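You operate a simulated robot arm through the tools that you are given. There is no shell and no other tool. Be economical: measure what you need, move in short steps, check, and stop when the job is done.

Carry out the task below with a simulated robot arm. There is one attempt and no reset: what you move stays moved.

Task
Swap the pins in holes D and L of the green plate for rivets of the same colours.
Fine: each hole gets a rivet of its own pin's colour; both pins go into the teal rack; the other holes stay as they are.

The check looks at the end state, three seconds after you hand in, the way a careful person would. Anything else that was tipped, shoved, dropped, spilled or broken makes it a failure.

Robot
A 6-joint arm with a two-finger gripper, fixed in place. Base frame: the origin is at the foot of the arm, x ahead of it, y to its left, z up. Units: m, degrees, N and s.
Its first joint turns from -166.0 to 166.0 degrees. Payload 2.45 kg.
Tool frame: the origin (TCP) lies between the finger pads and is the grasp point; the fingertips stand 0.02 m ahead of it; z points along the fingers, y is the line along which they close. The gripper opens to 0.14 m. The gripper's body begins 0.168 m behind the TCP.
Orientation is that of the tool frame in the base frame, as [roll, pitch, yaw] about the fixed x, y, z axes, in that order (R = Rz(yaw) Ry(pitch) Rx(roll)). With the fingers straight down and closing along the base's y, the tool's x points along the base's -x, its y along +y and its z along -z.

Tools
- The arm moves only by the tool drive_tool. Its argument "deltas" is a list of rows, each an object of numbers (a shift or turn left out is 0, a gripper value left out holds the last): "fingers": the closure, from 0 (fully open) to 1 (shut); "tx", "ty", "tz": the shift along the tool's x, y, z in units of 50 mm (1.0 is 50 mm); "wx", "wy", "wz": the turn, a rotation vector about the tool's x, y, z in units of 4 degrees (1.0 is 4 degrees). In form: [{"fingers": .., "tx": .., "ty": .., "tz": .., "wx": .., "wy": .., "wz": ..}, ...]. A call has 1 to 8 rows; each row shifts and turns the commanded pose from where the row before left it, along the tool's axes as they then stand. A call with a number of a shift or a turn outside -1 to 1 is refused whole. Each row takes 0.2 s and may step no farther than 0.05 m and 8.6 degrees from the row before; otherwise, or with a gripper value out of range, the whole call is refused. Where a pose cannot be reached the arm comes as near as it can. A force on the tool above 40 N (or 10 N above the force at the start of the call, whichever is more), or a blocked arm, ends the call early, and 0.2 s more pass. The fingers move at their own pace (about 0.045 m/s each) and stop on an object; they squeeze with about 45 N. The grip force told is the motor's: it shows also when the fingers shut on nothing. Time passes only in rows, and 0.2 s behind the last, so rows that do not move let the fingers close. It gives the time, the measured TCP pose, the force on the tool (base axes), the opening and the grip force at its end, in the units of the frame above (readings bear some noise), with the torque about the TCP (base axes, N m) and any sound that the robot's microphone picked up.
- Cameras (640 x 400 px; columns grow to the right, rows downward): "scene" is fixed at [0.3997, -0.5002, 1.6436]; the picture's right is [0.85, -0.53, 0.00], its down [-0.32, -0.50, -0.81] and it looks along [0.43, 0.68, -0.59] (base axes); focal length 310 px, centre (320, 200). "wrist" rides on the gripper at [0.078, 0.011, -0.209] in the tool frame; the picture's right is [-0.14, 0.99, 0.00], its down [-0.92, -0.13, -0.37] and it looks along [-0.37, -0.05, 0.93] (tool axes); focal length 280 px, centre (320, 200). There is no depth. A picture from a camera that has moved, and an enlarged one, comes with that camera's place and axes in the base frame and with its lens.
- grab_frame(camera): a new picture of that camera. It takes no simulated time.
- inspect(camera, box): a new picture of the part [left, top, right, bottom] of that camera's present view, enlarged. It takes no simulated time.
- close_job(): hands the job in; it is judged then, once.

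Go step by step. Nothing tells you positions but the pictures and the camera data: compare them with the known pose of the tool, close in by small moves and look again before you grip or let go. The budget is 120 turns and 76 pictures, counting those below and the enlarged ones. Unless the task says otherwise, let go and move clear before handing in, and close with one line.

The tools are called by a JSON object that holds its "name" and its "arguments". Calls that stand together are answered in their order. drive_tool: Moves the arm, as the interface text tells. Its arguments: {"type":"object","properties":{"deltas":{"type":"array","items":{"type":"object","properties":{"fingers":{"type":"number"},"tx":{"type":"number"},"ty":{"type":"number"},"tz":{"type":"number"},"wx":{"type":"number"},"wy":{"type":"number"},"wz":{"type":"number"}}}}},"required":["deltas"]} The other tools are called the same way: grab_frame (camera) takes a picture; inspect (camera, box) takes an enlarged picture of a part of a camera's view; close_job () hands the job in.

At the start:

```text
t: 0.0
position: [0.6914, -0.0064, 1.3542]
tcp_rot: [180.0, 0.0, 180.0]
contact_force: [0.0, 0.0, 0.2]
wrist_torque: [0.02, -0.01, 0.0]
finger_gap: 0.1401
grip_force: 0.2
```

scene: 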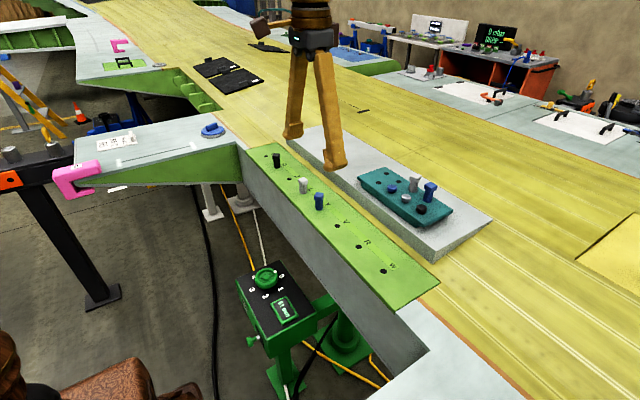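
wrist: 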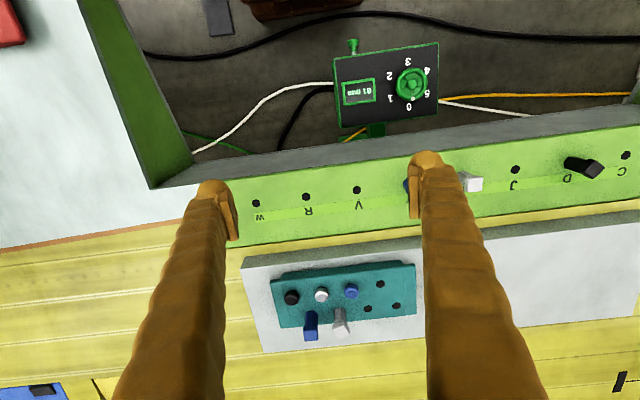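

I see a green plate with pins (black, white, blue) and a teal rack holding pins/rivets. I'll enlarge both areas first to identify parts and letters.

{"name": "inspect", "arguments": {"camera": "scene", "box": [230, 130, 450, 300]}}

{"name": "inspect", "arguments": {"camera": "scene", "box": [350, 155, 460, 235]}}

{"name": "inspect", "arguments": {"camera": "wrist", "box": [230, 140, 640, 360]}}

```text
2.35 times, centred on (340, 215) of scene
camera zoom: at [0.3997, -0.5002, 1.6436], right [0.85, -0.53, 0.0], down [-0.32, -0.5, -0.81], along [0.43, 0.68, -0.59], focal length 729 px, centre (273, 165)
```

zoom: 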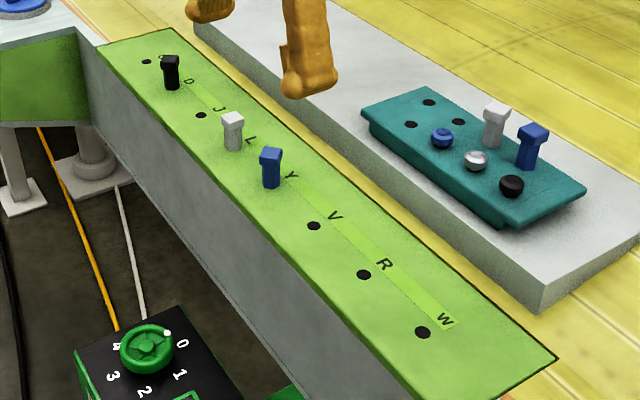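

```text
5.00 times, centred on (405, 195) of scene
camera zoom: at [0.3997, -0.5002, 1.6436], right [0.85, -0.53, 0.0], down [-0.32, -0.5, -0.81], along [0.43, 0.68, -0.59], focal length 1550 px, centre (-105, 225)
```

zoom: 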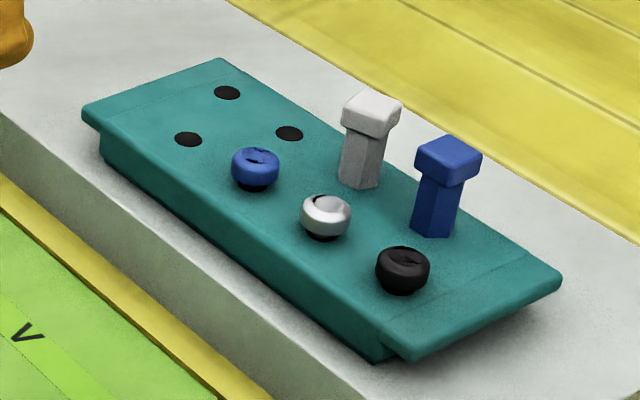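

```text
1.56 times, centred on (435, 250) of wrist
camera zoom: at [0.6126, 0.004, 1.5639], right [0.14, 0.99, 0.0], down [0.92, -0.13, 0.37], along [0.37, -0.05, -0.93], focal length 438 px, centre (140, 122)
```

zoom: 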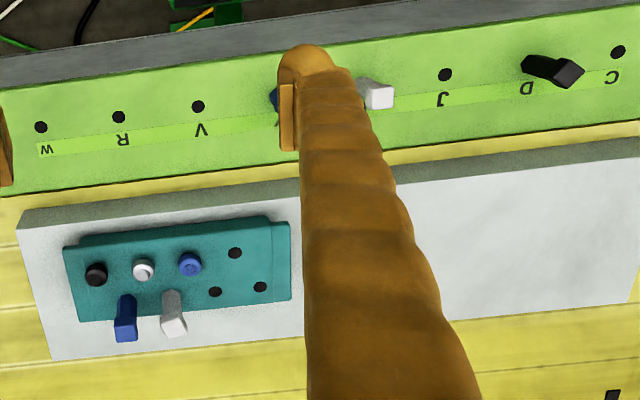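

Plate holes lie at about x≈0.81, z≈1.048, 0.1 m apart: D has the black pin at y≈0.45 and L the white pin at y≈0.25. The rack's near row has round rivets at x≈0.97: black y≈-0.10, white -0.04, blue 0.015, and an empty hole at y≈0.07. I'll move above L.

{"name": "drive_tool", "arguments": {"deltas": [{"fingers": 0.5, "tx": -0.343, "ty": 0.737, "tz": 0.2}, {"tx": -0.343, "ty": 0.737, "tz": 0.2}, {"tx": -0.343, "ty": 0.737, "tz": 0.2}, {"tx": -0.343, "ty": 0.737, "tz": 0.2}, {"tx": -0.343, "ty": 0.737, "tz": 0.2}, {"tx": -0.343, "ty": 0.737, "tz": 0.2}, {"tx": -0.343, "ty": 0.737, "tz": 0.2}, {}]}}

{"name": "grab_frame", "arguments": {"camera": "wrist"}}

{"name": "grab_frame", "arguments": {"camera": "scene"}}

```text
t: 1.8
position: [0.8125, 0.2541, 1.2828]
tcp_rot: [-180.0, 0.0, -180.0]
contact_force: [0.4, -0.1, -0.1]
wrist_torque: [0.01, 0.0, -0.02]
finger_gap: 0.0702
grip_force: 0.1
```

```text
70 pictures are left
camera wrist: at [0.7339, 0.2637, 1.4922], right [0.14, 0.99, 0.0], down [0.92, -0.13, 0.37], along [0.36, -0.05, -0.93], focal length 280 px, centre (320, 200)
```

wrist: 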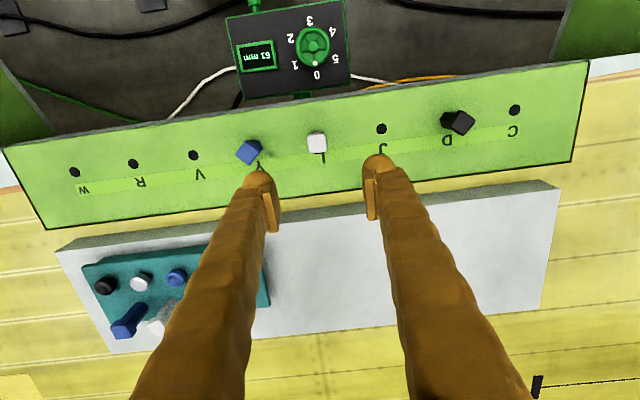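

```text
69 pictures are left
```

scene: 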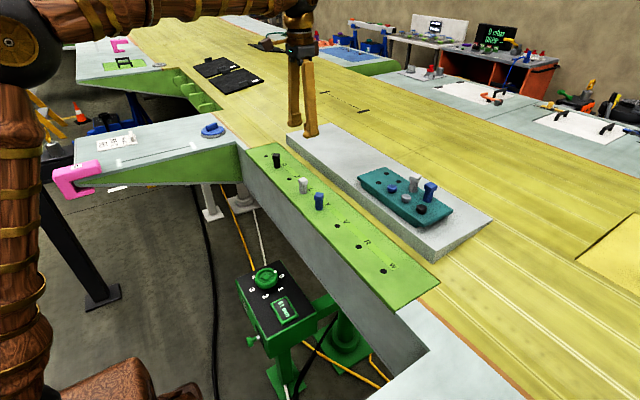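

The tool is above L. I'll nudge toward the white pin's head (≈0.803, 0.251, top ≈1.10) and lower partway to look.

{"name": "drive_tool", "arguments": {"deltas": [{"tx": 0.1, "ty": -0.03, "tz": 0.75}, {"tx": 0.1, "ty": -0.03, "tz": 0.75}, {"tz": 0.5}, {}]}}

{"name": "grab_frame", "arguments": {"camera": "wrist"}}

{"name": "inspect", "arguments": {"camera": "scene", "box": [250, 110, 370, 230]}}

```text
t: 2.8
position: [0.8039, 0.2471, 1.1841]
tcp_rot: [180.0, 0.0, 180.0]
contact_force: [0.6, 0.0, 1.0]
wrist_torque: [0.05, -0.03, -0.01]
finger_gap: 0.07
grip_force: 0.3
```

```text
68 pictures are left
camera wrist: at [0.725, 0.2582, 1.3927], right [0.14, 0.99, 0.0], down [0.92, -0.13, 0.37], along [0.37, -0.05, -0.93], focal length 280 px, centre (320, 200)
```

wrist: 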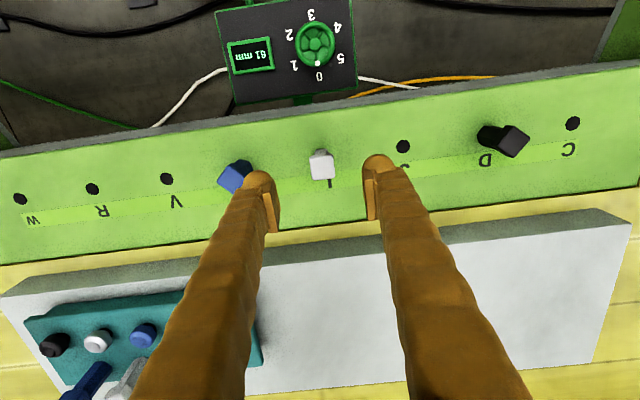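

```text
3.33 times, centred on (310, 170) of scene
camera zoom: at [0.3997, -0.5002, 1.6436], right [0.85, -0.53, 0.0], down [-0.32, -0.5, -0.81], along [0.43, 0.68, -0.59], focal length 1033 px, centre (353, 300)
```

zoom: 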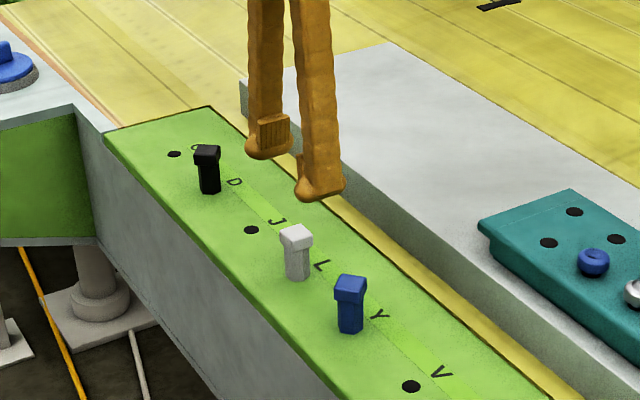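

The white pin's head sits almost exactly between the fingers. I'll descend to head height and close.

{"name": "drive_tool", "arguments": {"deltas": [{"ty": 0.02, "tz": 0.6}, {"tz": 0.6}, {"tz": 0.4}, {"tz": 0.3}, {}]}}

{"name": "grab_frame", "arguments": {"camera": "wrist"}}

{"name": "inspect", "arguments": {"camera": "scene", "box": [250, 110, 370, 230]}}

```text
t: 4.0
position: [0.8025, 0.2489, 1.0898]
tcp_rot: [180.0, 0.0, 180.0]
contact_force: [0.7, -0.2, 0.1]
wrist_torque: [0.02, 0.0, -0.02]
finger_gap: 0.0702
grip_force: 0.0
```

```text
66 pictures are left
camera wrist: at [0.7236, 0.2601, 1.2992], right [0.14, 0.99, 0.0], down [0.92, -0.13, 0.37], along [0.37, -0.05, -0.93], focal length 280 px, centre (320, 200)
```

wrist: 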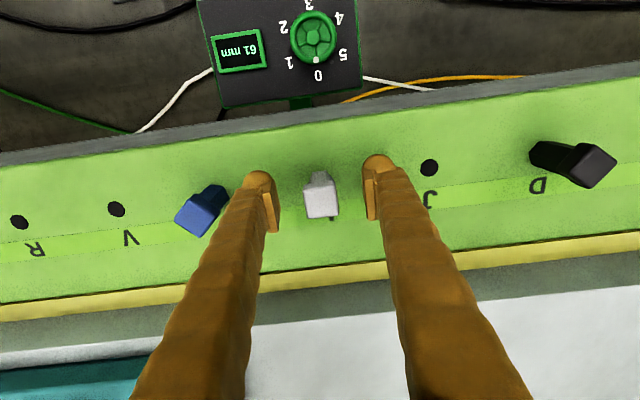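

```text
3.33 times, centred on (310, 170) of scene
camera zoom: at [0.3997, -0.5002, 1.6436], right [0.85, -0.53, 0.0], down [-0.32, -0.5, -0.81], along [0.43, 0.68, -0.59], focal length 1033 px, centre (353, 300)
```

zoom: 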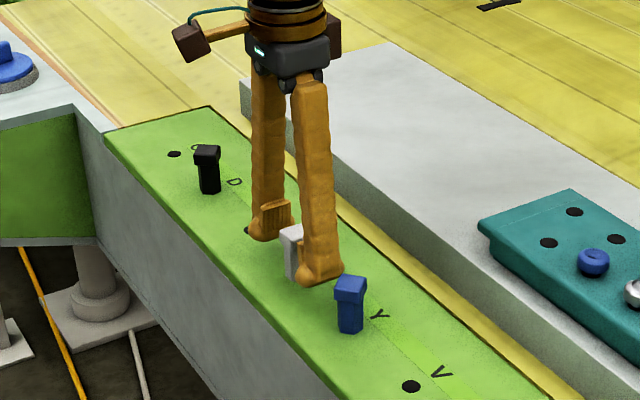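

Head is centred between the pads. Closing.

{"name": "drive_tool", "arguments": {"deltas": [{"fingers": 1.0}, {}, {}, {}, {}]}}

```text
t: 5.2
position: [0.8019, 0.2491, 1.0911]
tcp_rot: [-180.0, 0.0, 180.0]
contact_force: [0.5, 0.5, 0.2]
wrist_torque: [-0.05, 0.01, 0.01]
finger_gap: 0.0217
grip_force: 44.5
```

Gripped (22 mm head). Lifting slowly.

{"name": "drive_tool", "arguments": {"deltas": [{"tz": -0.3}, {"tz": -0.4}, {"tz": -0.6}, {"tz": -0.8}, {"tz": -0.8}, {}]}}

{"name": "grab_frame", "arguments": {"camera": "wrist"}}

{"name": "inspect", "arguments": {"camera": "scene", "box": [250, 80, 370, 200]}}

```text
t: 6.6
position: [0.8033, 0.2481, 1.2367]
tcp_rot: [-179.9, 0.0, 180.0]
contact_force: [1.2, 0.7, -0.9]
wrist_torque: [-0.02, -0.02, 0.0]
finger_gap: 0.0214
grip_force: 44.7
```

```text
64 pictures are left
camera wrist: at [0.7245, 0.2593, 1.4453], right [0.14, 0.99, 0.0], down [0.92, -0.13, 0.37], along [0.37, -0.05, -0.93], focal length 280 px, centre (320, 200)
```

wrist: 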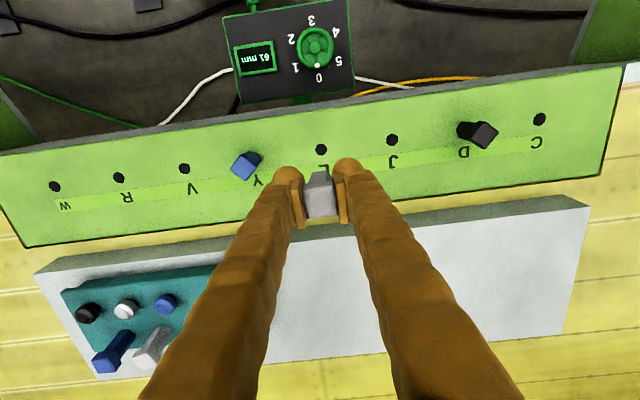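

```text
3.33 times, centred on (310, 140) of scene
camera zoom: at [0.3997, -0.5002, 1.6436], right [0.85, -0.53, 0.0], down [-0.32, -0.5, -0.81], along [0.43, 0.68, -0.59], focal length 1033 px, centre (353, 400)
```

zoom: 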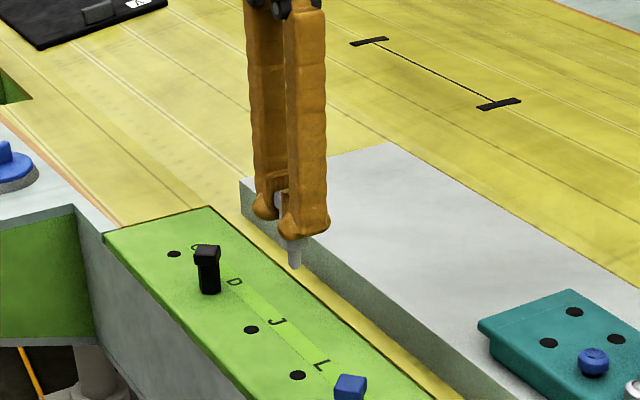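

White pin is free. The rack's empty near-row hole is at about (0.972, 0.071), top z≈1.128. I'll carry the pin above it with margin.

{"name": "drive_tool", "arguments": {"deltas": [{"tz": -0.5}, {"tx": -0.56, "ty": -0.59}, {"tx": -0.56, "ty": -0.59}, {"tx": -0.56, "ty": -0.59}, {"tx": -0.56, "ty": -0.59}, {"tx": -0.56, "ty": -0.59}, {"tx": -0.56, "ty": -0.59}, {}]}}

{"name": "grab_frame", "arguments": {"camera": "wrist"}}

{"name": "inspect", "arguments": {"camera": "scene", "box": [330, 90, 470, 230]}}

```text
t: 8.4
position: [0.9691, 0.0701, 1.2574]
tcp_rot: [180.0, 0.0, -179.9]
contact_force: [-0.4, 0.2, -0.7]
wrist_torque: [0.0, 0.01, -0.05]
finger_gap: 0.0215
grip_force: 44.5
```

```text
62 pictures are left
camera wrist: at [0.8903, 0.0803, 1.4669], right [0.14, 0.99, 0.0], down [0.92, -0.13, 0.37], along [0.36, -0.05, -0.93], focal length 280 px, centre (320, 200)
```

wrist: 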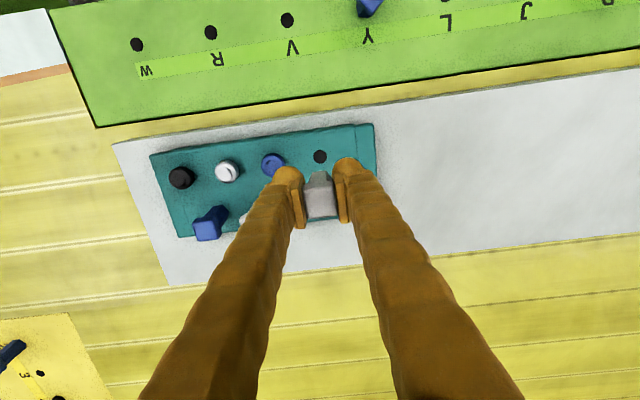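

```text
2.86 times, centred on (400, 160) of scene
camera zoom: at [0.3997, -0.5002, 1.6436], right [0.85, -0.53, 0.0], down [-0.32, -0.5, -0.81], along [0.43, 0.68, -0.59], focal length 886 px, centre (91, 314)
```

zoom: 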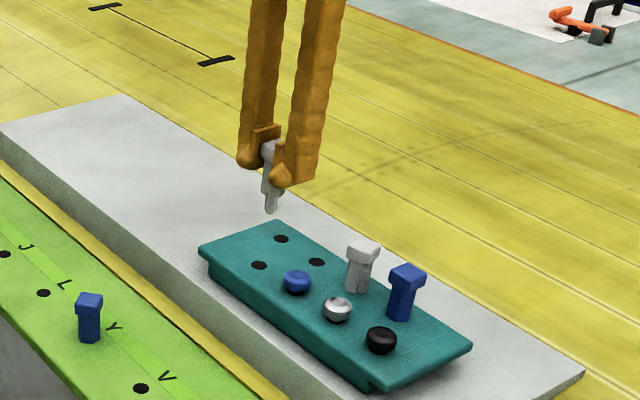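

Hole is just ahead; my estimate says shift about -4.5 mm in x. Lowering so that the tip hangs ~10 mm above the rack, then checking.

{"name": "drive_tool", "arguments": {"deltas": [{"tx": 0.09, "tz": 0.5}, {"tz": 0.5}, {"tz": 0.2}, {}]}}

{"name": "inspect", "arguments": {"camera": "wrist", "box": [240, 110, 400, 210]}}

{"name": "inspect", "arguments": {"camera": "scene", "box": [350, 130, 430, 210]}}

```text
t: 9.4
position: [0.9656, 0.0713, 1.1985]
tcp_rot: [179.9, 0.1, 180.0]
contact_force: [0.0, -0.1, -0.6]
wrist_torque: [-0.03, 0.01, -0.01]
finger_gap: 0.0218
grip_force: 45.8
```

```text
4.00 times, centred on (320, 160) of wrist
camera zoom: at [0.8865, 0.0816, 1.4075], right [0.14, 0.99, 0.0], down [0.92, -0.13, 0.37], along [0.36, -0.05, -0.93], focal length 1122 px, centre (320, 360)
```

zoom: 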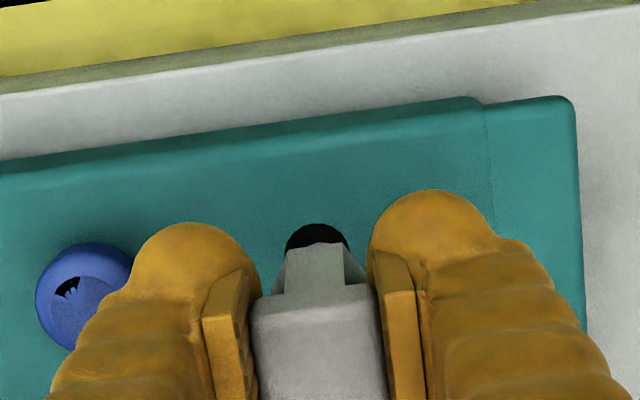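

```text
5.00 times, centred on (390, 170) of scene
camera zoom: at [0.3997, -0.5002, 1.6436], right [0.85, -0.53, 0.0], down [-0.32, -0.5, -0.81], along [0.43, 0.68, -0.59], focal length 1550 px, centre (-30, 350)
```

zoom: 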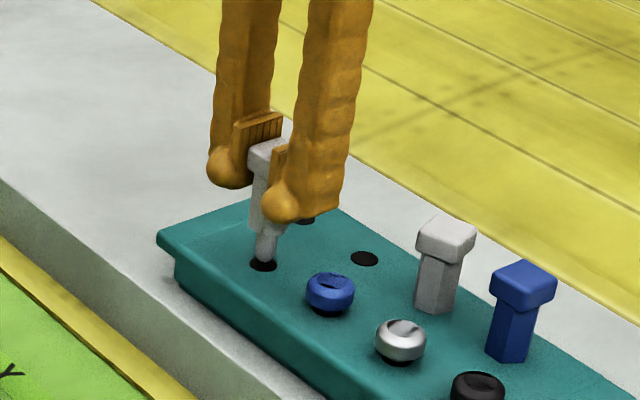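

Tip looks nearly over the hole. Lowering 6 mm and rechecking close up.

{"name": "drive_tool", "arguments": {"deltas": [{"tz": 0.06}, {"tz": 0.06}, {}]}}

{"name": "inspect", "arguments": {"camera": "scene", "box": [370, 160, 410, 200]}}

{"name": "inspect", "arguments": {"camera": "wrist", "box": [290, 140, 350, 190]}}

```text
t: 10.2
position: [0.9661, 0.073, 1.1938]
tcp_rot: [-179.9, 0.0, -180.0]
contact_force: [0.5, 0.5, -1.0]
wrist_torque: [0.02, 0.02, -0.01]
finger_gap: 0.0214
grip_force: 45.1
```

```text
10.00 times, centred on (390, 180) of scene
camera zoom: at [0.3997, -0.5002, 1.6436], right [0.85, -0.53, 0.0], down [-0.32, -0.5, -0.81], along [0.43, 0.68, -0.59], focal length 3099 px, centre (-380, 400)
```

zoom: 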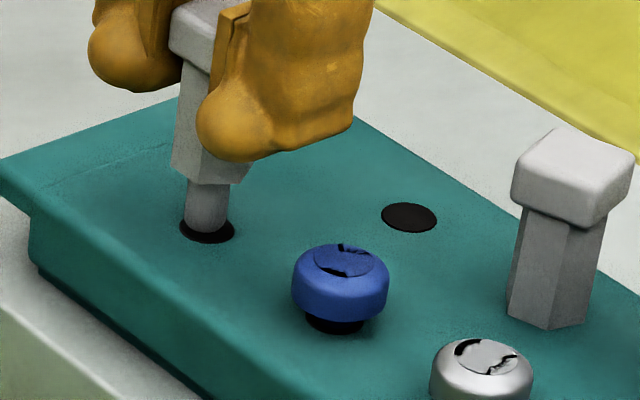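

```text
8.00 times, centred on (320, 165) of wrist
camera zoom: at [0.8862, 0.0828, 1.4024], right [0.14, 0.99, 0.0], down [0.92, -0.13, 0.37], along [0.37, -0.05, -0.93], focal length 2243 px, centre (320, 480)
```

zoom: 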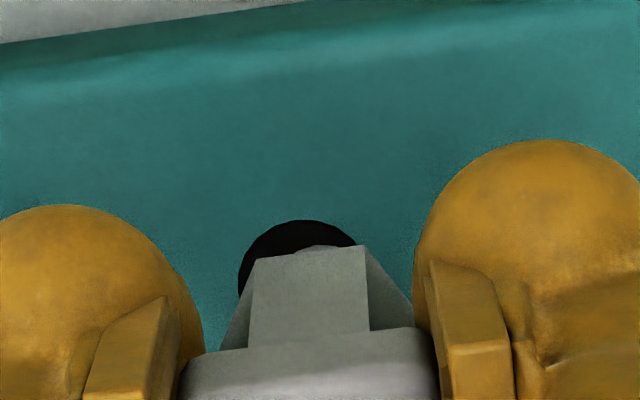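

Nearly aligned; the wrist view suggests about 1.5 mm toward -y. I'll apply that and insert gently.

{"name": "drive_tool", "arguments": {"deltas": [{"ty": -0.03}, {"tz": 0.06}, {"tz": 0.06}, {}]}}

{"name": "inspect", "arguments": {"camera": "scene", "box": [370, 160, 410, 200]}}

{"name": "inspect", "arguments": {"camera": "wrist", "box": [290, 140, 350, 190]}}

```text
t: 11.2
position: [0.9659, 0.0706, 1.1875]
tcp_rot: [-180.0, 0.0, 180.0]
contact_force: [1.5, 0.3, 0.1]
wrist_torque: [-0.03, 0.0, -0.02]
finger_gap: 0.0217
grip_force: 45.5
```

```text
10.00 times, centred on (390, 180) of scene
camera zoom: at [0.3997, -0.5002, 1.6436], right [0.85, -0.53, 0.0], down [-0.32, -0.5, -0.81], along [0.43, 0.68, -0.59], focal length 3099 px, centre (-380, 400)
```

zoom: 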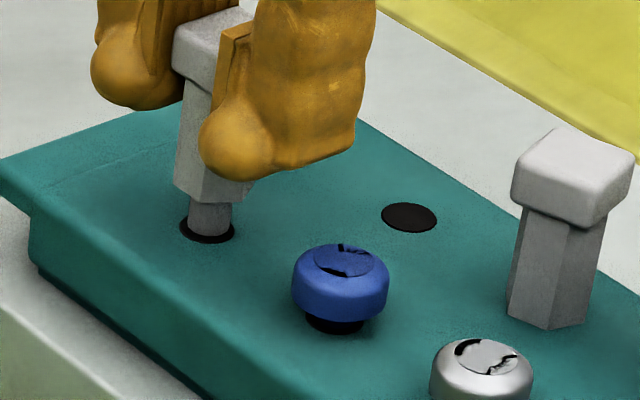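

```text
8.00 times, centred on (320, 165) of wrist
camera zoom: at [0.8867, 0.0814, 1.3967], right [0.14, 0.99, 0.0], down [0.92, -0.13, 0.37], along [0.37, -0.05, -0.93], focal length 2243 px, centre (320, 480)
```

zoom: 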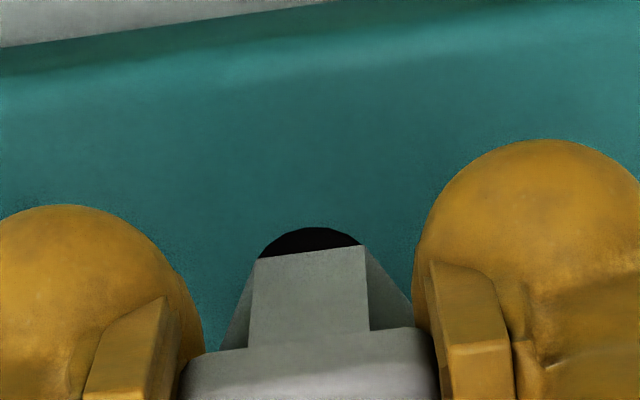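

The tip is in the hole. Continuing down gently until seated.

{"name": "drive_tool", "arguments": {"deltas": [{"tz": 0.08}, {"tz": 0.06}, {"tz": 0.04}, {}]}}

{"name": "inspect", "arguments": {"camera": "scene", "box": [370, 160, 410, 200]}}

```text
t: 12.2
position: [0.9656, 0.0715, 1.1795]
tcp_rot: [179.9, 0.0, 179.9]
contact_force: [0.5, -0.1, -0.6]
wrist_torque: [-0.01, -0.03, 0.0]
finger_gap: 0.0213
grip_force: 44.9
```

```text
10.00 times, centred on (390, 180) of scene
camera zoom: at [0.3997, -0.5002, 1.6436], right [0.85, -0.53, 0.0], down [-0.32, -0.5, -0.81], along [0.43, 0.68, -0.59], focal length 3099 px, centre (-380, 400)
```

zoom: 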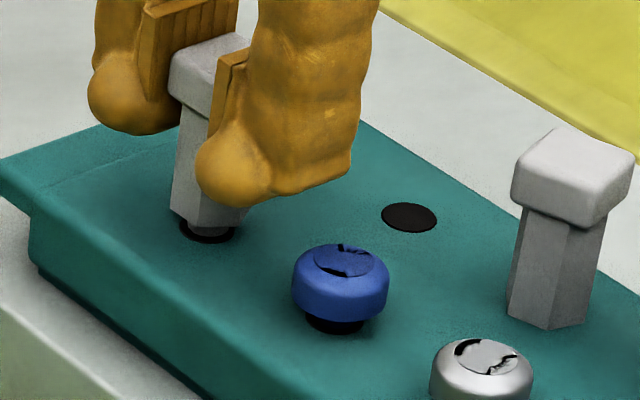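

About 5 mm left before the shoulder touches.

{"name": "drive_tool", "arguments": {"deltas": [{"tz": 0.04}, {"tz": 0.03}, {"tz": 0.02}, {}]}}

{"name": "inspect", "arguments": {"camera": "scene", "box": [370, 160, 410, 200]}}

```text
t: 13.2
position: [0.966, 0.0705, 1.1751]
tcp_rot: [-179.9, 0.0, -180.0]
contact_force: [-0.6, 0.2, -0.3]
wrist_torque: [0.0, 0.0, 0.01]
finger_gap: 0.0214
grip_force: 44.9
```

```text
10.00 times, centred on (390, 180) of scene
camera zoom: at [0.3997, -0.5002, 1.6436], right [0.85, -0.53, 0.0], down [-0.32, -0.5, -0.81], along [0.43, 0.68, -0.59], focal length 3099 px, centre (-380, 400)
```

zoom: 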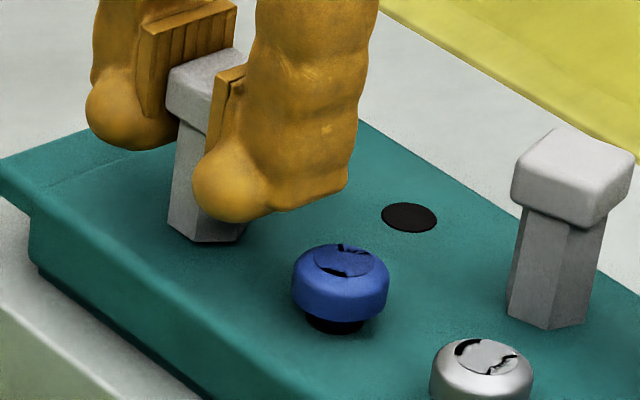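

Practically seated. A last nudge, then a small opening (to 38 mm, clear of the blue rivet) and straight up.

{"name": "drive_tool", "arguments": {"deltas": [{"tz": 0.02}, {"tz": 0.02}, {"fingers": 0.74}, {}, {}]}}

{"name": "inspect", "arguments": {"camera": "scene", "box": [370, 160, 410, 200]}}

```text
t: 14.4
position: [0.9661, 0.0707, 1.1713]
tcp_rot: [180.0, 0.0, 179.9]
contact_force: [-0.4, 0.4, 0.8]
wrist_torque: [0.03, 0.01, 0.01]
finger_gap: 0.0365
grip_force: 0.0
```

```text
10.00 times, centred on (390, 180) of scene
camera zoom: at [0.3997, -0.5002, 1.6436], right [0.85, -0.53, 0.0], down [-0.32, -0.5, -0.81], along [0.43, 0.68, -0.59], focal length 3099 px, centre (-380, 400)
```

zoom: 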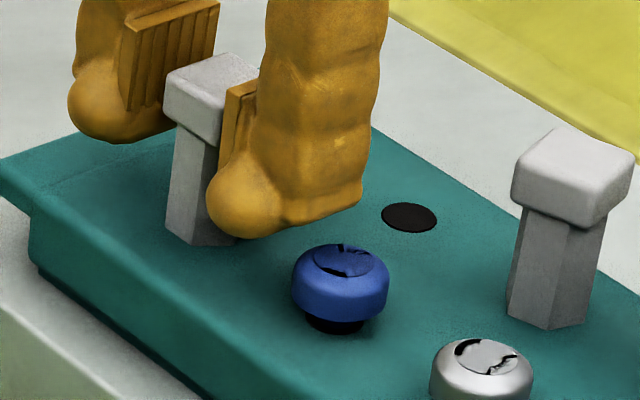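

White pin is seated in the rack. Rising and moving above the white rivet (≈0.965, -0.043).

{"name": "drive_tool", "arguments": {"deltas": [{"tz": -0.4}, {"tz": -0.7}, {"tz": -0.6}, {"ty": -0.76}, {"ty": -0.76}, {"ty": -0.76}, {}]}}

{"name": "grab_frame", "arguments": {"camera": "wrist"}}

{"name": "inspect", "arguments": {"camera": "scene", "box": [350, 130, 450, 230]}}

```text
t: 16.0
position: [0.9633, -0.0416, 1.2584]
tcp_rot: [179.9, 0.0, -180.0]
contact_force: [0.1, -0.1, -0.5]
wrist_torque: [0.01, -0.03, 0.01]
finger_gap: 0.0365
grip_force: 0.1
```

```text
51 pictures are left
camera wrist: at [0.8841, -0.0315, 1.4661], right [0.14, 0.99, 0.0], down [0.92, -0.13, 0.37], along [0.36, -0.05, -0.93], focal length 280 px, centre (320, 200)
```

wrist: 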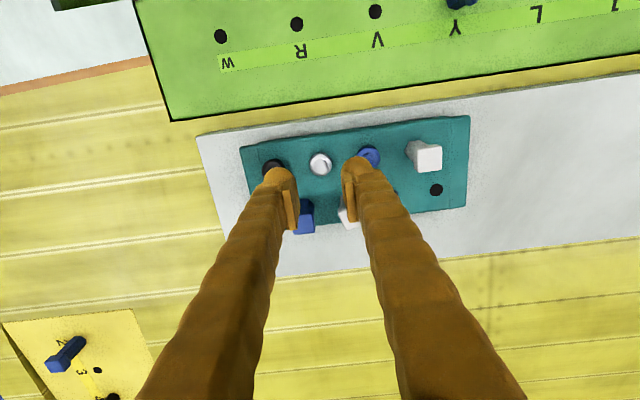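

```text
4.00 times, centred on (400, 180) of scene
camera zoom: at [0.3997, -0.5002, 1.6436], right [0.85, -0.53, 0.0], down [-0.32, -0.5, -0.81], along [0.43, 0.68, -0.59], focal length 1240 px, centre (0, 280)
```

zoom: 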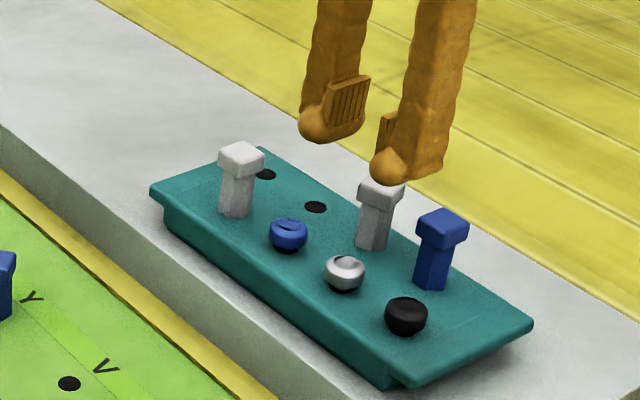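

The white rivet is centred between the fingers. Descending to just above grip height.

{"name": "drive_tool", "arguments": {"deltas": [{"fingers": 0.7, "tz": 0.8}, {"tz": 0.6}, {"tz": 0.4}, {"tz": 0.2}, {}]}}

{"name": "grab_frame", "arguments": {"camera": "wrist"}}

{"name": "inspect", "arguments": {"camera": "scene", "box": [380, 160, 440, 220]}}

```text
t: 17.2
position: [0.9657, -0.043, 1.1613]
tcp_rot: [180.0, 0.3, 180.0]
contact_force: [2.5, -0.9, 36.5]
wrist_torque: [0.04, -0.01, -0.04]
finger_gap: 0.0415
grip_force: 0.0
```

```text
49 pictures are left
camera wrist: at [0.8854, -0.0314, 1.3691], right [0.14, 0.99, 0.0], down [0.92, -0.13, 0.37], along [0.37, -0.05, -0.93], focal length 280 px, centre (320, 200)
```

wrist: 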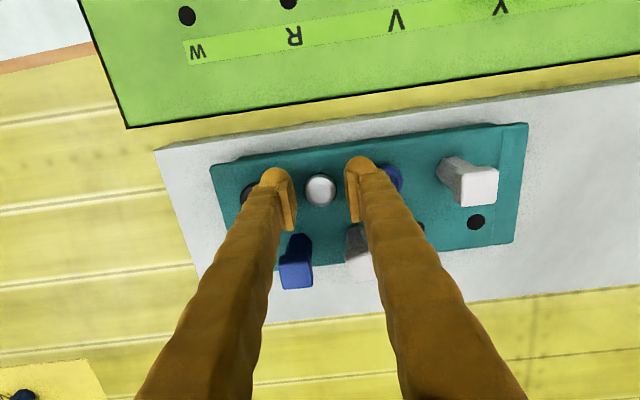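

```text
6.67 times, centred on (410, 190) of scene
camera zoom: at [0.3997, -0.5002, 1.6436], right [0.85, -0.53, 0.0], down [-0.32, -0.5, -0.81], along [0.43, 0.68, -0.59], focal length 2066 px, centre (-280, 267)
```

zoom: 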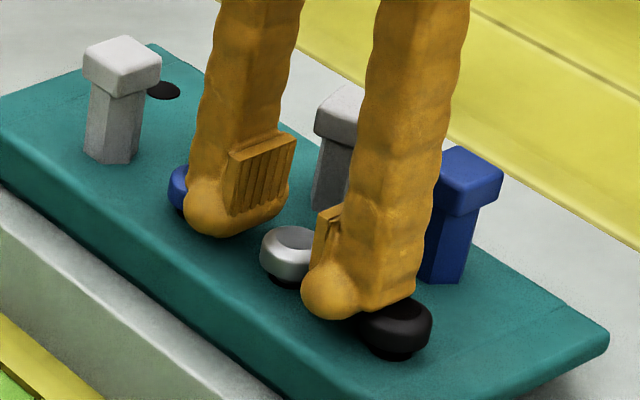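

The force of 36 N says a finger landed on a neighbouring rivet: fingers closing along y don't fit between them. I'll back straight up at once, then turn the gripper 90° so it closes along x.

{"name": "drive_tool", "arguments": {"deltas": [{"tz": -0.3}, {"tz": -0.8}, {"tz": -0.8}, {"wz": 1}, {"wz": 1}, {"wz": 1}, {"wz": 1}, {"wz": 1}]}}

{"name": "inspect", "arguments": {"camera": "scene", "box": [370, 150, 450, 230]}}

```text
t: 19.0
position: [0.9654, -0.0429, 1.2519]
tcp_rot: [180.0, 0.0, 160.0]
contact_force: [0.6, 0.9, 0.4]
wrist_torque: [-0.01, 0.02, -0.01]
finger_gap: 0.0419
grip_force: 0.1
```

```text
5.00 times, centred on (410, 190) of scene
camera zoom: at [0.3997, -0.5002, 1.6436], right [0.85, -0.53, 0.0], down [-0.32, -0.5, -0.81], along [0.43, 0.68, -0.59], focal length 1550 px, centre (-130, 250)
```

zoom: 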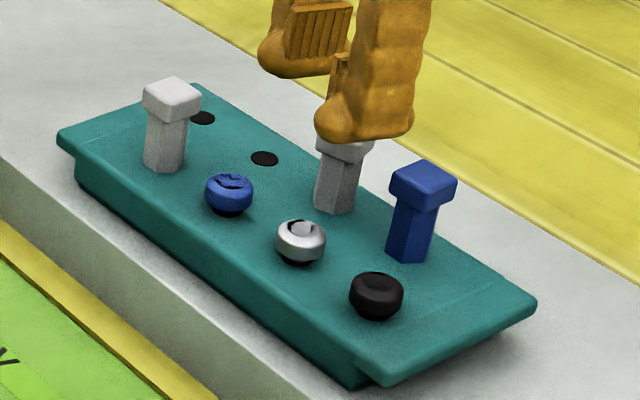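

Nothing was disturbed. Continuing the rotation.

{"name": "drive_tool", "arguments": {"deltas": [{"wz": 1}, {"wz": 1}, {"wz": 1}, {"wz": 1}, {"wz": 1}, {"wz": 1}, {"wz": 1}, {"wz": 1}]}}

{"name": "drive_tool", "arguments": {"deltas": [{"wz": 1}, {"wz": 1}, {"wz": 1}, {"wz": 1}, {"wz": 1}, {"wz": 1}, {"wz": 1}, {"wz": 1}]}}

{"name": "drive_tool", "arguments": {"deltas": [{"wz": 1}, {"wz": 0.5}, {}]}}

{"name": "grab_frame", "arguments": {"camera": "wrist"}}

```text
t: 20.8
position: [0.9648, -0.0432, 1.2523]
tcp_rot: [179.9, 0.0, 127.9]
contact_force: [1.0, -0.4, -0.5]
wrist_torque: [0.01, 0.04, 0.0]
finger_gap: 0.0419
grip_force: 0.1
```

```text
t: 22.6
position: [0.9659, -0.0428, 1.252]
tcp_rot: [-180.0, 0.0, 95.9]
contact_force: [0.1, 1.3, -0.2]
wrist_torque: [0.0, -0.01, -0.01]
finger_gap: 0.0419
grip_force: 0.1
```

```text
t: 23.4
position: [0.9654, -0.0425, 1.2544]
tcp_rot: [-179.9, 0.0, 90.1]
contact_force: [-0.2, -0.3, -0.3]
wrist_torque: [-0.02, 0.0, -0.01]
finger_gap: 0.042
grip_force: 0.1
```

```text
46 pictures are left
camera wrist: at [0.9756, 0.0354, 1.4622], right [0.99, -0.14, 0.0], down [-0.13, -0.92, 0.37], along [-0.05, -0.37, -0.93], focal length 280 px, centre (320, 200)
```

wrist: 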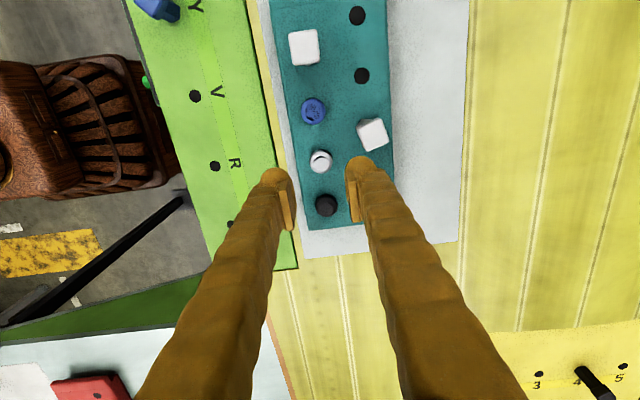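

Closing along x puts the outer finger close to the tall pins. Geometrically a diagonal closing line at about 54° passes between a tall pin and the neighbouring rivet, so I'll turn back to yaw ≈144 and narrow the opening a little.

{"name": "drive_tool", "arguments": {"deltas": [{"wz": -1}, {"wz": -1}, {"wz": -1}, {"wz": -1}, {"wz": -1}, {"wz": -1}, {"wz": -1}, {"wz": -1}]}}

{"name": "drive_tool", "arguments": {"deltas": [{"wz": -1}, {"wz": -1}, {"wz": -1}, {"wz": -1}, {"wz": -1}, {"wz": -0.5, "tz": 0.6}, {"fingers": 0.75, "tz": 0.4}, {}]}}

{"name": "grab_frame", "arguments": {"camera": "wrist"}}

{"name": "inspect", "arguments": {"camera": "scene", "box": [370, 140, 450, 220]}}

```text
t: 25.2
position: [0.9659, -0.0426, 1.2507]
tcp_rot: [179.9, 0.0, 122.2]
contact_force: [-0.5, -1.2, -0.2]
wrist_torque: [-0.01, -0.03, 0.01]
finger_gap: 0.0421
grip_force: 0.0
```

```text
t: 27.0
position: [0.965, -0.0433, 1.2024]
tcp_rot: [-179.9, 0.1, 144.0]
contact_force: [-0.3, 0.1, -0.2]
wrist_torque: [-0.02, 0.0, 0.02]
finger_gap: 0.035
grip_force: 0.2
```

```text
45 pictures are left
camera wrist: at [0.907, 0.0102, 1.4115], right [0.69, 0.72, 0.0], down [0.67, -0.64, 0.37], along [0.27, -0.26, -0.93], focal length 280 px, centre (320, 200)
```

wrist: 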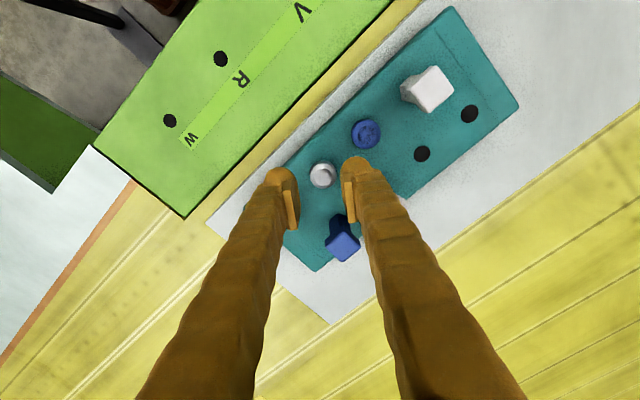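

```text
5.00 times, centred on (410, 180) of scene
camera zoom: at [0.3997, -0.5002, 1.6436], right [0.85, -0.53, 0.0], down [-0.32, -0.5, -0.81], along [0.43, 0.68, -0.59], focal length 1550 px, centre (-130, 300)
```

zoom: 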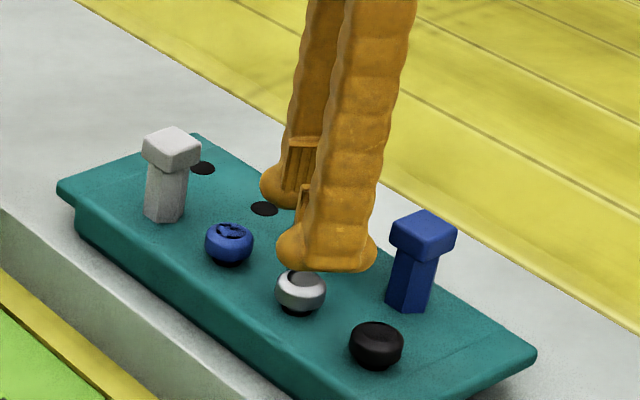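

Aligned over the rivet. Lowering to just above rivet-top level, then checking clearances.

{"name": "drive_tool", "arguments": {"deltas": [{"tz": 0.3}, {"tz": 0.25}, {"tz": 0.2}, {}]}}

{"name": "inspect", "arguments": {"camera": "scene", "box": [380, 160, 440, 220]}}

{"name": "inspect", "arguments": {"camera": "wrist", "box": [240, 110, 440, 260]}}

```text
t: 28.0
position: [0.9663, -0.0413, 1.1644]
tcp_rot: [-180.0, 0.1, 144.1]
contact_force: [-0.1, -0.6, 0.2]
wrist_torque: [0.0, 0.03, 0.05]
finger_gap: 0.0351
grip_force: 0.1
```

```text
6.67 times, centred on (410, 190) of scene
camera zoom: at [0.3997, -0.5002, 1.6436], right [0.85, -0.53, 0.0], down [-0.32, -0.5, -0.81], along [0.43, 0.68, -0.59], focal length 2066 px, centre (-280, 267)
```

zoom: 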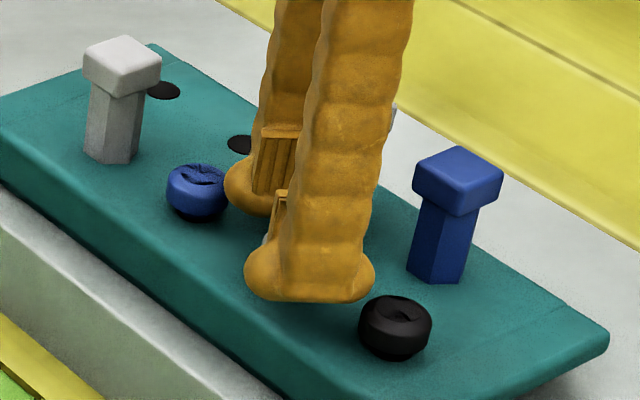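

```text
2.67 times, centred on (340, 185) of wrist
camera zoom: at [0.9084, 0.0131, 1.3739], right [0.69, 0.72, 0.0], down [0.67, -0.64, 0.37], along [0.27, -0.26, -0.93], focal length 748 px, centre (267, 240)
```

zoom: 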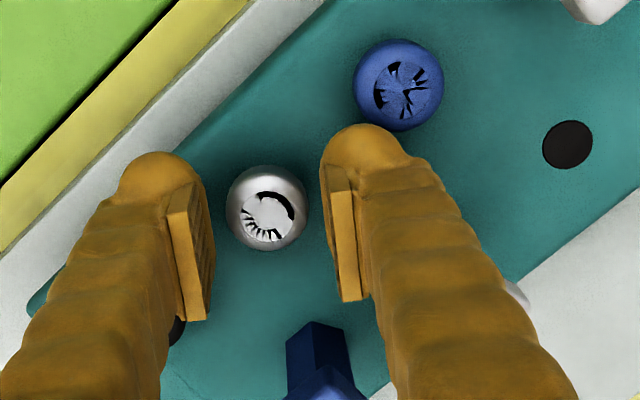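

Clearances look balanced with a few millimetres on each side. Lowering the last 10 mm in small steps.

{"name": "drive_tool", "arguments": {"deltas": [{"tx": -0.02, "tz": 0.06}, {"tz": 0.06}, {"tz": 0.06}, {"tz": 0.04}, {}]}}

{"name": "inspect", "arguments": {"camera": "scene", "box": [380, 160, 440, 220]}}

```text
t: 29.2
position: [0.9668, -0.0441, 1.1531]
tcp_rot: [180.0, 0.0, 143.9]
contact_force: [0.4, -0.6, 0.1]
wrist_torque: [0.02, -0.01, 0.0]
finger_gap: 0.0348
grip_force: 0.1
```

```text
6.67 times, centred on (410, 190) of scene
camera zoom: at [0.3997, -0.5002, 1.6436], right [0.85, -0.53, 0.0], down [-0.32, -0.5, -0.81], along [0.43, 0.68, -0.59], focal length 2066 px, centre (-280, 267)
```

zoom: 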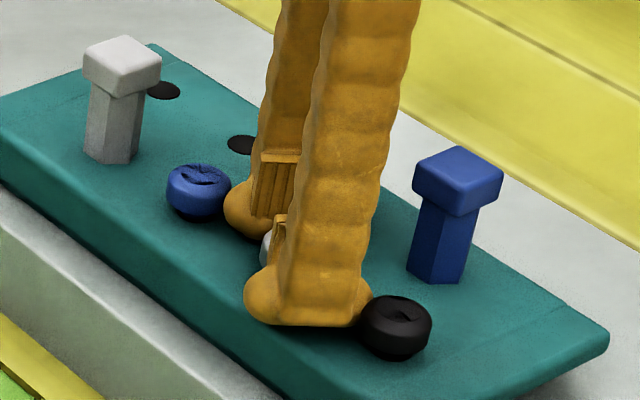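

No contact force. Closing on the rivet.

{"name": "drive_tool", "arguments": {"deltas": [{"fingers": 1.0}, {}, {}, {}]}}

{"name": "drive_tool", "arguments": {"deltas": [{"tz": -0.2}, {"tz": -0.3}, {"tz": -0.5}, {"tz": -0.7}, {"tz": -0.7}, {}]}}

{"name": "inspect", "arguments": {"camera": "scene", "box": [370, 120, 450, 220]}}

{"name": "inspect", "arguments": {"camera": "wrist", "box": [240, 110, 440, 260]}}

```text
t: 30.2
position: [0.9658, -0.0429, 1.1532]
tcp_rot: [-180.0, 0.0, 144.0]
contact_force: [-0.3, -0.2, 0.0]
wrist_torque: [-0.03, -0.01, -0.03]
finger_gap: 0.023
grip_force: 45.1
```

```text
t: 31.6
position: [0.9686, -0.0426, 1.2731]
tcp_rot: [180.0, 0.0, 144.0]
contact_force: [0.6, -0.2, 1.0]
wrist_torque: [0.0, 0.0, -0.04]
finger_gap: 0.0
grip_force: 29.4
```

```text
4.00 times, centred on (410, 170) of scene
camera zoom: at [0.3997, -0.5002, 1.6436], right [0.85, -0.53, 0.0], down [-0.32, -0.5, -0.81], along [0.43, 0.68, -0.59], focal length 1240 px, centre (-40, 320)
```

zoom: 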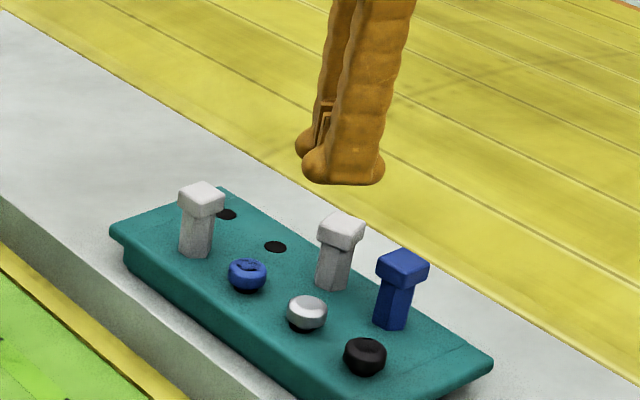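

```text
2.67 times, centred on (340, 185) of wrist
camera zoom: at [0.9103, 0.011, 1.4828], right [0.69, 0.72, 0.0], down [0.67, -0.64, 0.37], along [0.27, -0.26, -0.93], focal length 748 px, centre (267, 240)
```

zoom: 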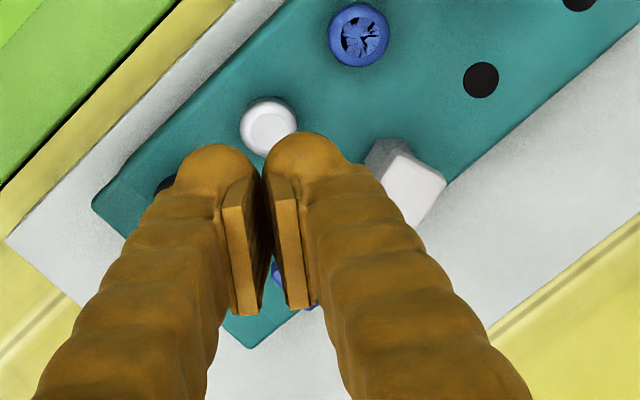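

The gripper slipped off the head, so the grip was too high. Let me check whether the rivet is still upright.

{"name": "inspect", "arguments": {"camera": "scene", "box": [385, 180, 435, 220]}}

```text
10.00 times, centred on (410, 200) of scene
camera zoom: at [0.3997, -0.5002, 1.6436], right [0.85, -0.53, 0.0], down [-0.32, -0.5, -0.81], along [0.43, 0.68, -0.59], focal length 3099 px, centre (-580, 200)
```

zoom: 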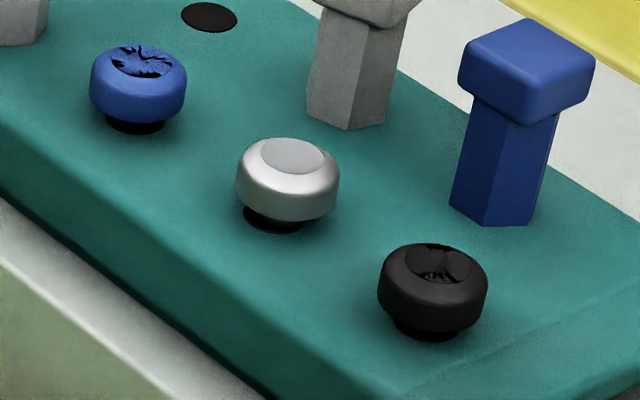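

The white rivet is up about 3 mm but still standing in its hole. I'll reopen, go back down a few millimetres lower than before, and grip again.

{"name": "drive_tool", "arguments": {"deltas": [{"fingers": 0.74}, {"tx": -0.02, "tz": 0.8}, {"tz": 0.6}, {"tz": 0.5}, {"tz": 0.2}, {"tz": 0.14}, {}]}}

{"name": "drive_tool", "arguments": {"deltas": [{"tz": 0.06}, {"tz": 0.06}, {"tz": 0.06}, {"tz": 0.04}, {}]}}

{"name": "inspect", "arguments": {"camera": "scene", "box": [380, 160, 440, 220]}}

{"name": "inspect", "arguments": {"camera": "wrist", "box": [240, 110, 440, 260]}}

```text
t: 33.2
position: [0.9674, -0.0443, 1.1595]
tcp_rot: [-179.9, 0.0, 144.1]
contact_force: [-0.2, 0.1, 0.1]
wrist_torque: [0.01, 0.01, 0.0]
finger_gap: 0.0366
grip_force: 0.2
```

```text
t: 34.4
position: [0.9678, -0.0452, 1.1521]
tcp_rot: [-180.0, 0.1, 144.0]
contact_force: [-0.3, -3.7, 23.6]
wrist_torque: [-0.24, 0.11, 0.08]
finger_gap: 0.0363
grip_force: 0.1
```

```text
6.67 times, centred on (410, 190) of scene
camera zoom: at [0.3997, -0.5002, 1.6436], right [0.85, -0.53, 0.0], down [-0.32, -0.5, -0.81], along [0.43, 0.68, -0.59], focal length 2066 px, centre (-280, 267)
```

zoom: 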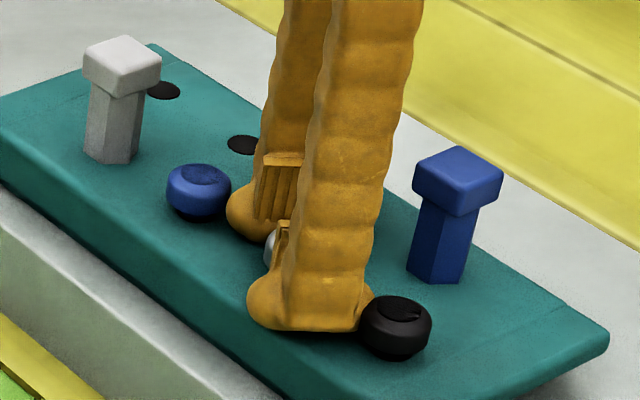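

```text
2.67 times, centred on (340, 185) of wrist
camera zoom: at [0.9093, 0.0105, 1.3608], right [0.69, 0.72, 0.0], down [0.67, -0.64, 0.37], along [0.27, -0.26, -0.93], focal length 748 px, centre (267, 240)
```

zoom: 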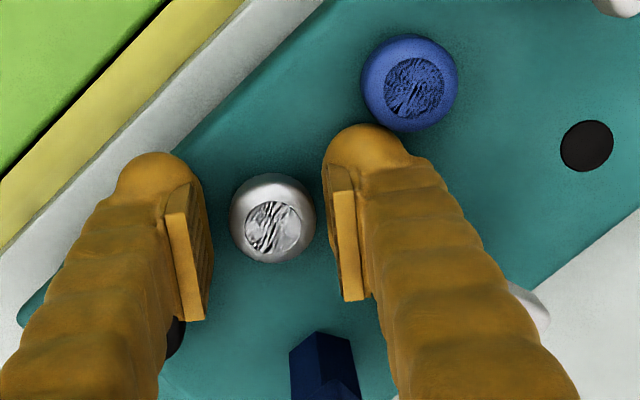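

The fingertips now just touch the rack surface, as low as possible. Backing off a hair and closing.

{"name": "drive_tool", "arguments": {"deltas": [{"tz": -0.02}, {"fingers": 1.0}, {}, {}, {}]}}

{"name": "drive_tool", "arguments": {"deltas": [{"tz": -0.05}, {"tz": -0.05}, {"tz": -0.05}, {"tz": -0.05}, {}]}}

{"name": "inspect", "arguments": {"camera": "scene", "box": [380, 160, 440, 220]}}

```text
t: 35.6
position: [0.9688, -0.0434, 1.1518]
tcp_rot: [180.0, 0.1, 144.0]
contact_force: [-2.1, -1.2, 24.9]
wrist_torque: [-0.1, 0.09, -0.04]
finger_gap: 0.0235
grip_force: 45.1
```

```text
t: 36.8
position: [0.9676, -0.0437, 1.1616]
tcp_rot: [180.0, 0.0, 144.0]
contact_force: [-0.2, -0.1, -0.1]
wrist_torque: [0.01, 0.0, -0.03]
finger_gap: 0.023
grip_force: 44.9
```

```text
6.67 times, centred on (410, 190) of scene
camera zoom: at [0.3997, -0.5002, 1.6436], right [0.85, -0.53, 0.0], down [-0.32, -0.5, -0.81], along [0.43, 0.68, -0.59], focal length 2066 px, centre (-280, 267)
```

zoom: 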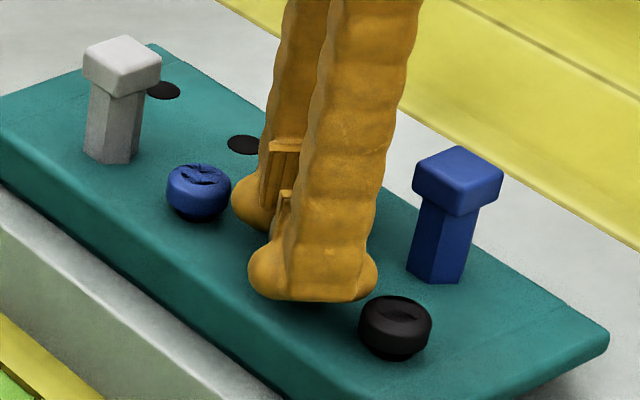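

Held after 10 mm of lift. Continuing slowly.

{"name": "drive_tool", "arguments": {"deltas": [{"tz": -0.1}, {"tz": -0.1}, {"tz": -0.2}, {"tz": -0.3}, {"tz": -0.4}, {"tz": -0.6}, {"tz": -0.6}, {}]}}

{"name": "inspect", "arguments": {"camera": "scene", "box": [370, 120, 450, 220]}}

{"name": "inspect", "arguments": {"camera": "wrist", "box": [240, 110, 440, 260]}}

```text
t: 38.6
position: [0.9672, -0.0465, 1.2751]
tcp_rot: [180.0, -0.1, 143.9]
contact_force: [1.0, 1.1, 0.3]
wrist_torque: [0.01, -0.01, 0.02]
finger_gap: 0.0232
grip_force: 45.2
```

```text
4.00 times, centred on (410, 170) of scene
camera zoom: at [0.3997, -0.5002, 1.6436], right [0.85, -0.53, 0.0], down [-0.32, -0.5, -0.81], along [0.43, 0.68, -0.59], focal length 1240 px, centre (-40, 320)
```

zoom: 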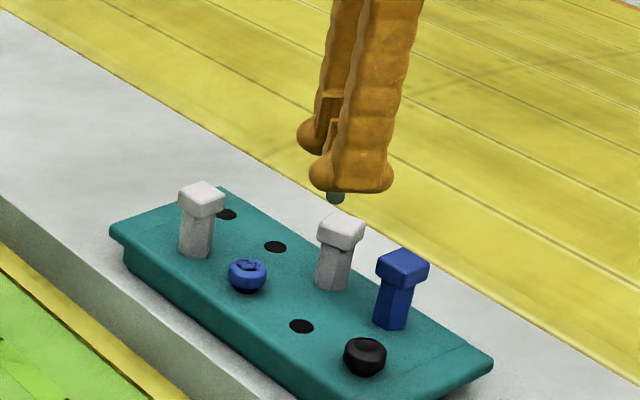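

```text
2.67 times, centred on (340, 185) of wrist
camera zoom: at [0.9106, 0.0081, 1.4855], right [0.69, 0.72, 0.0], down [0.67, -0.64, 0.37], along [0.27, -0.26, -0.93], focal length 748 px, centre (267, 240)
```

zoom: 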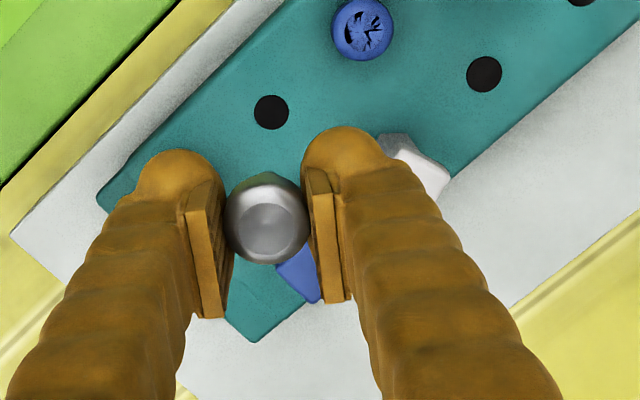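

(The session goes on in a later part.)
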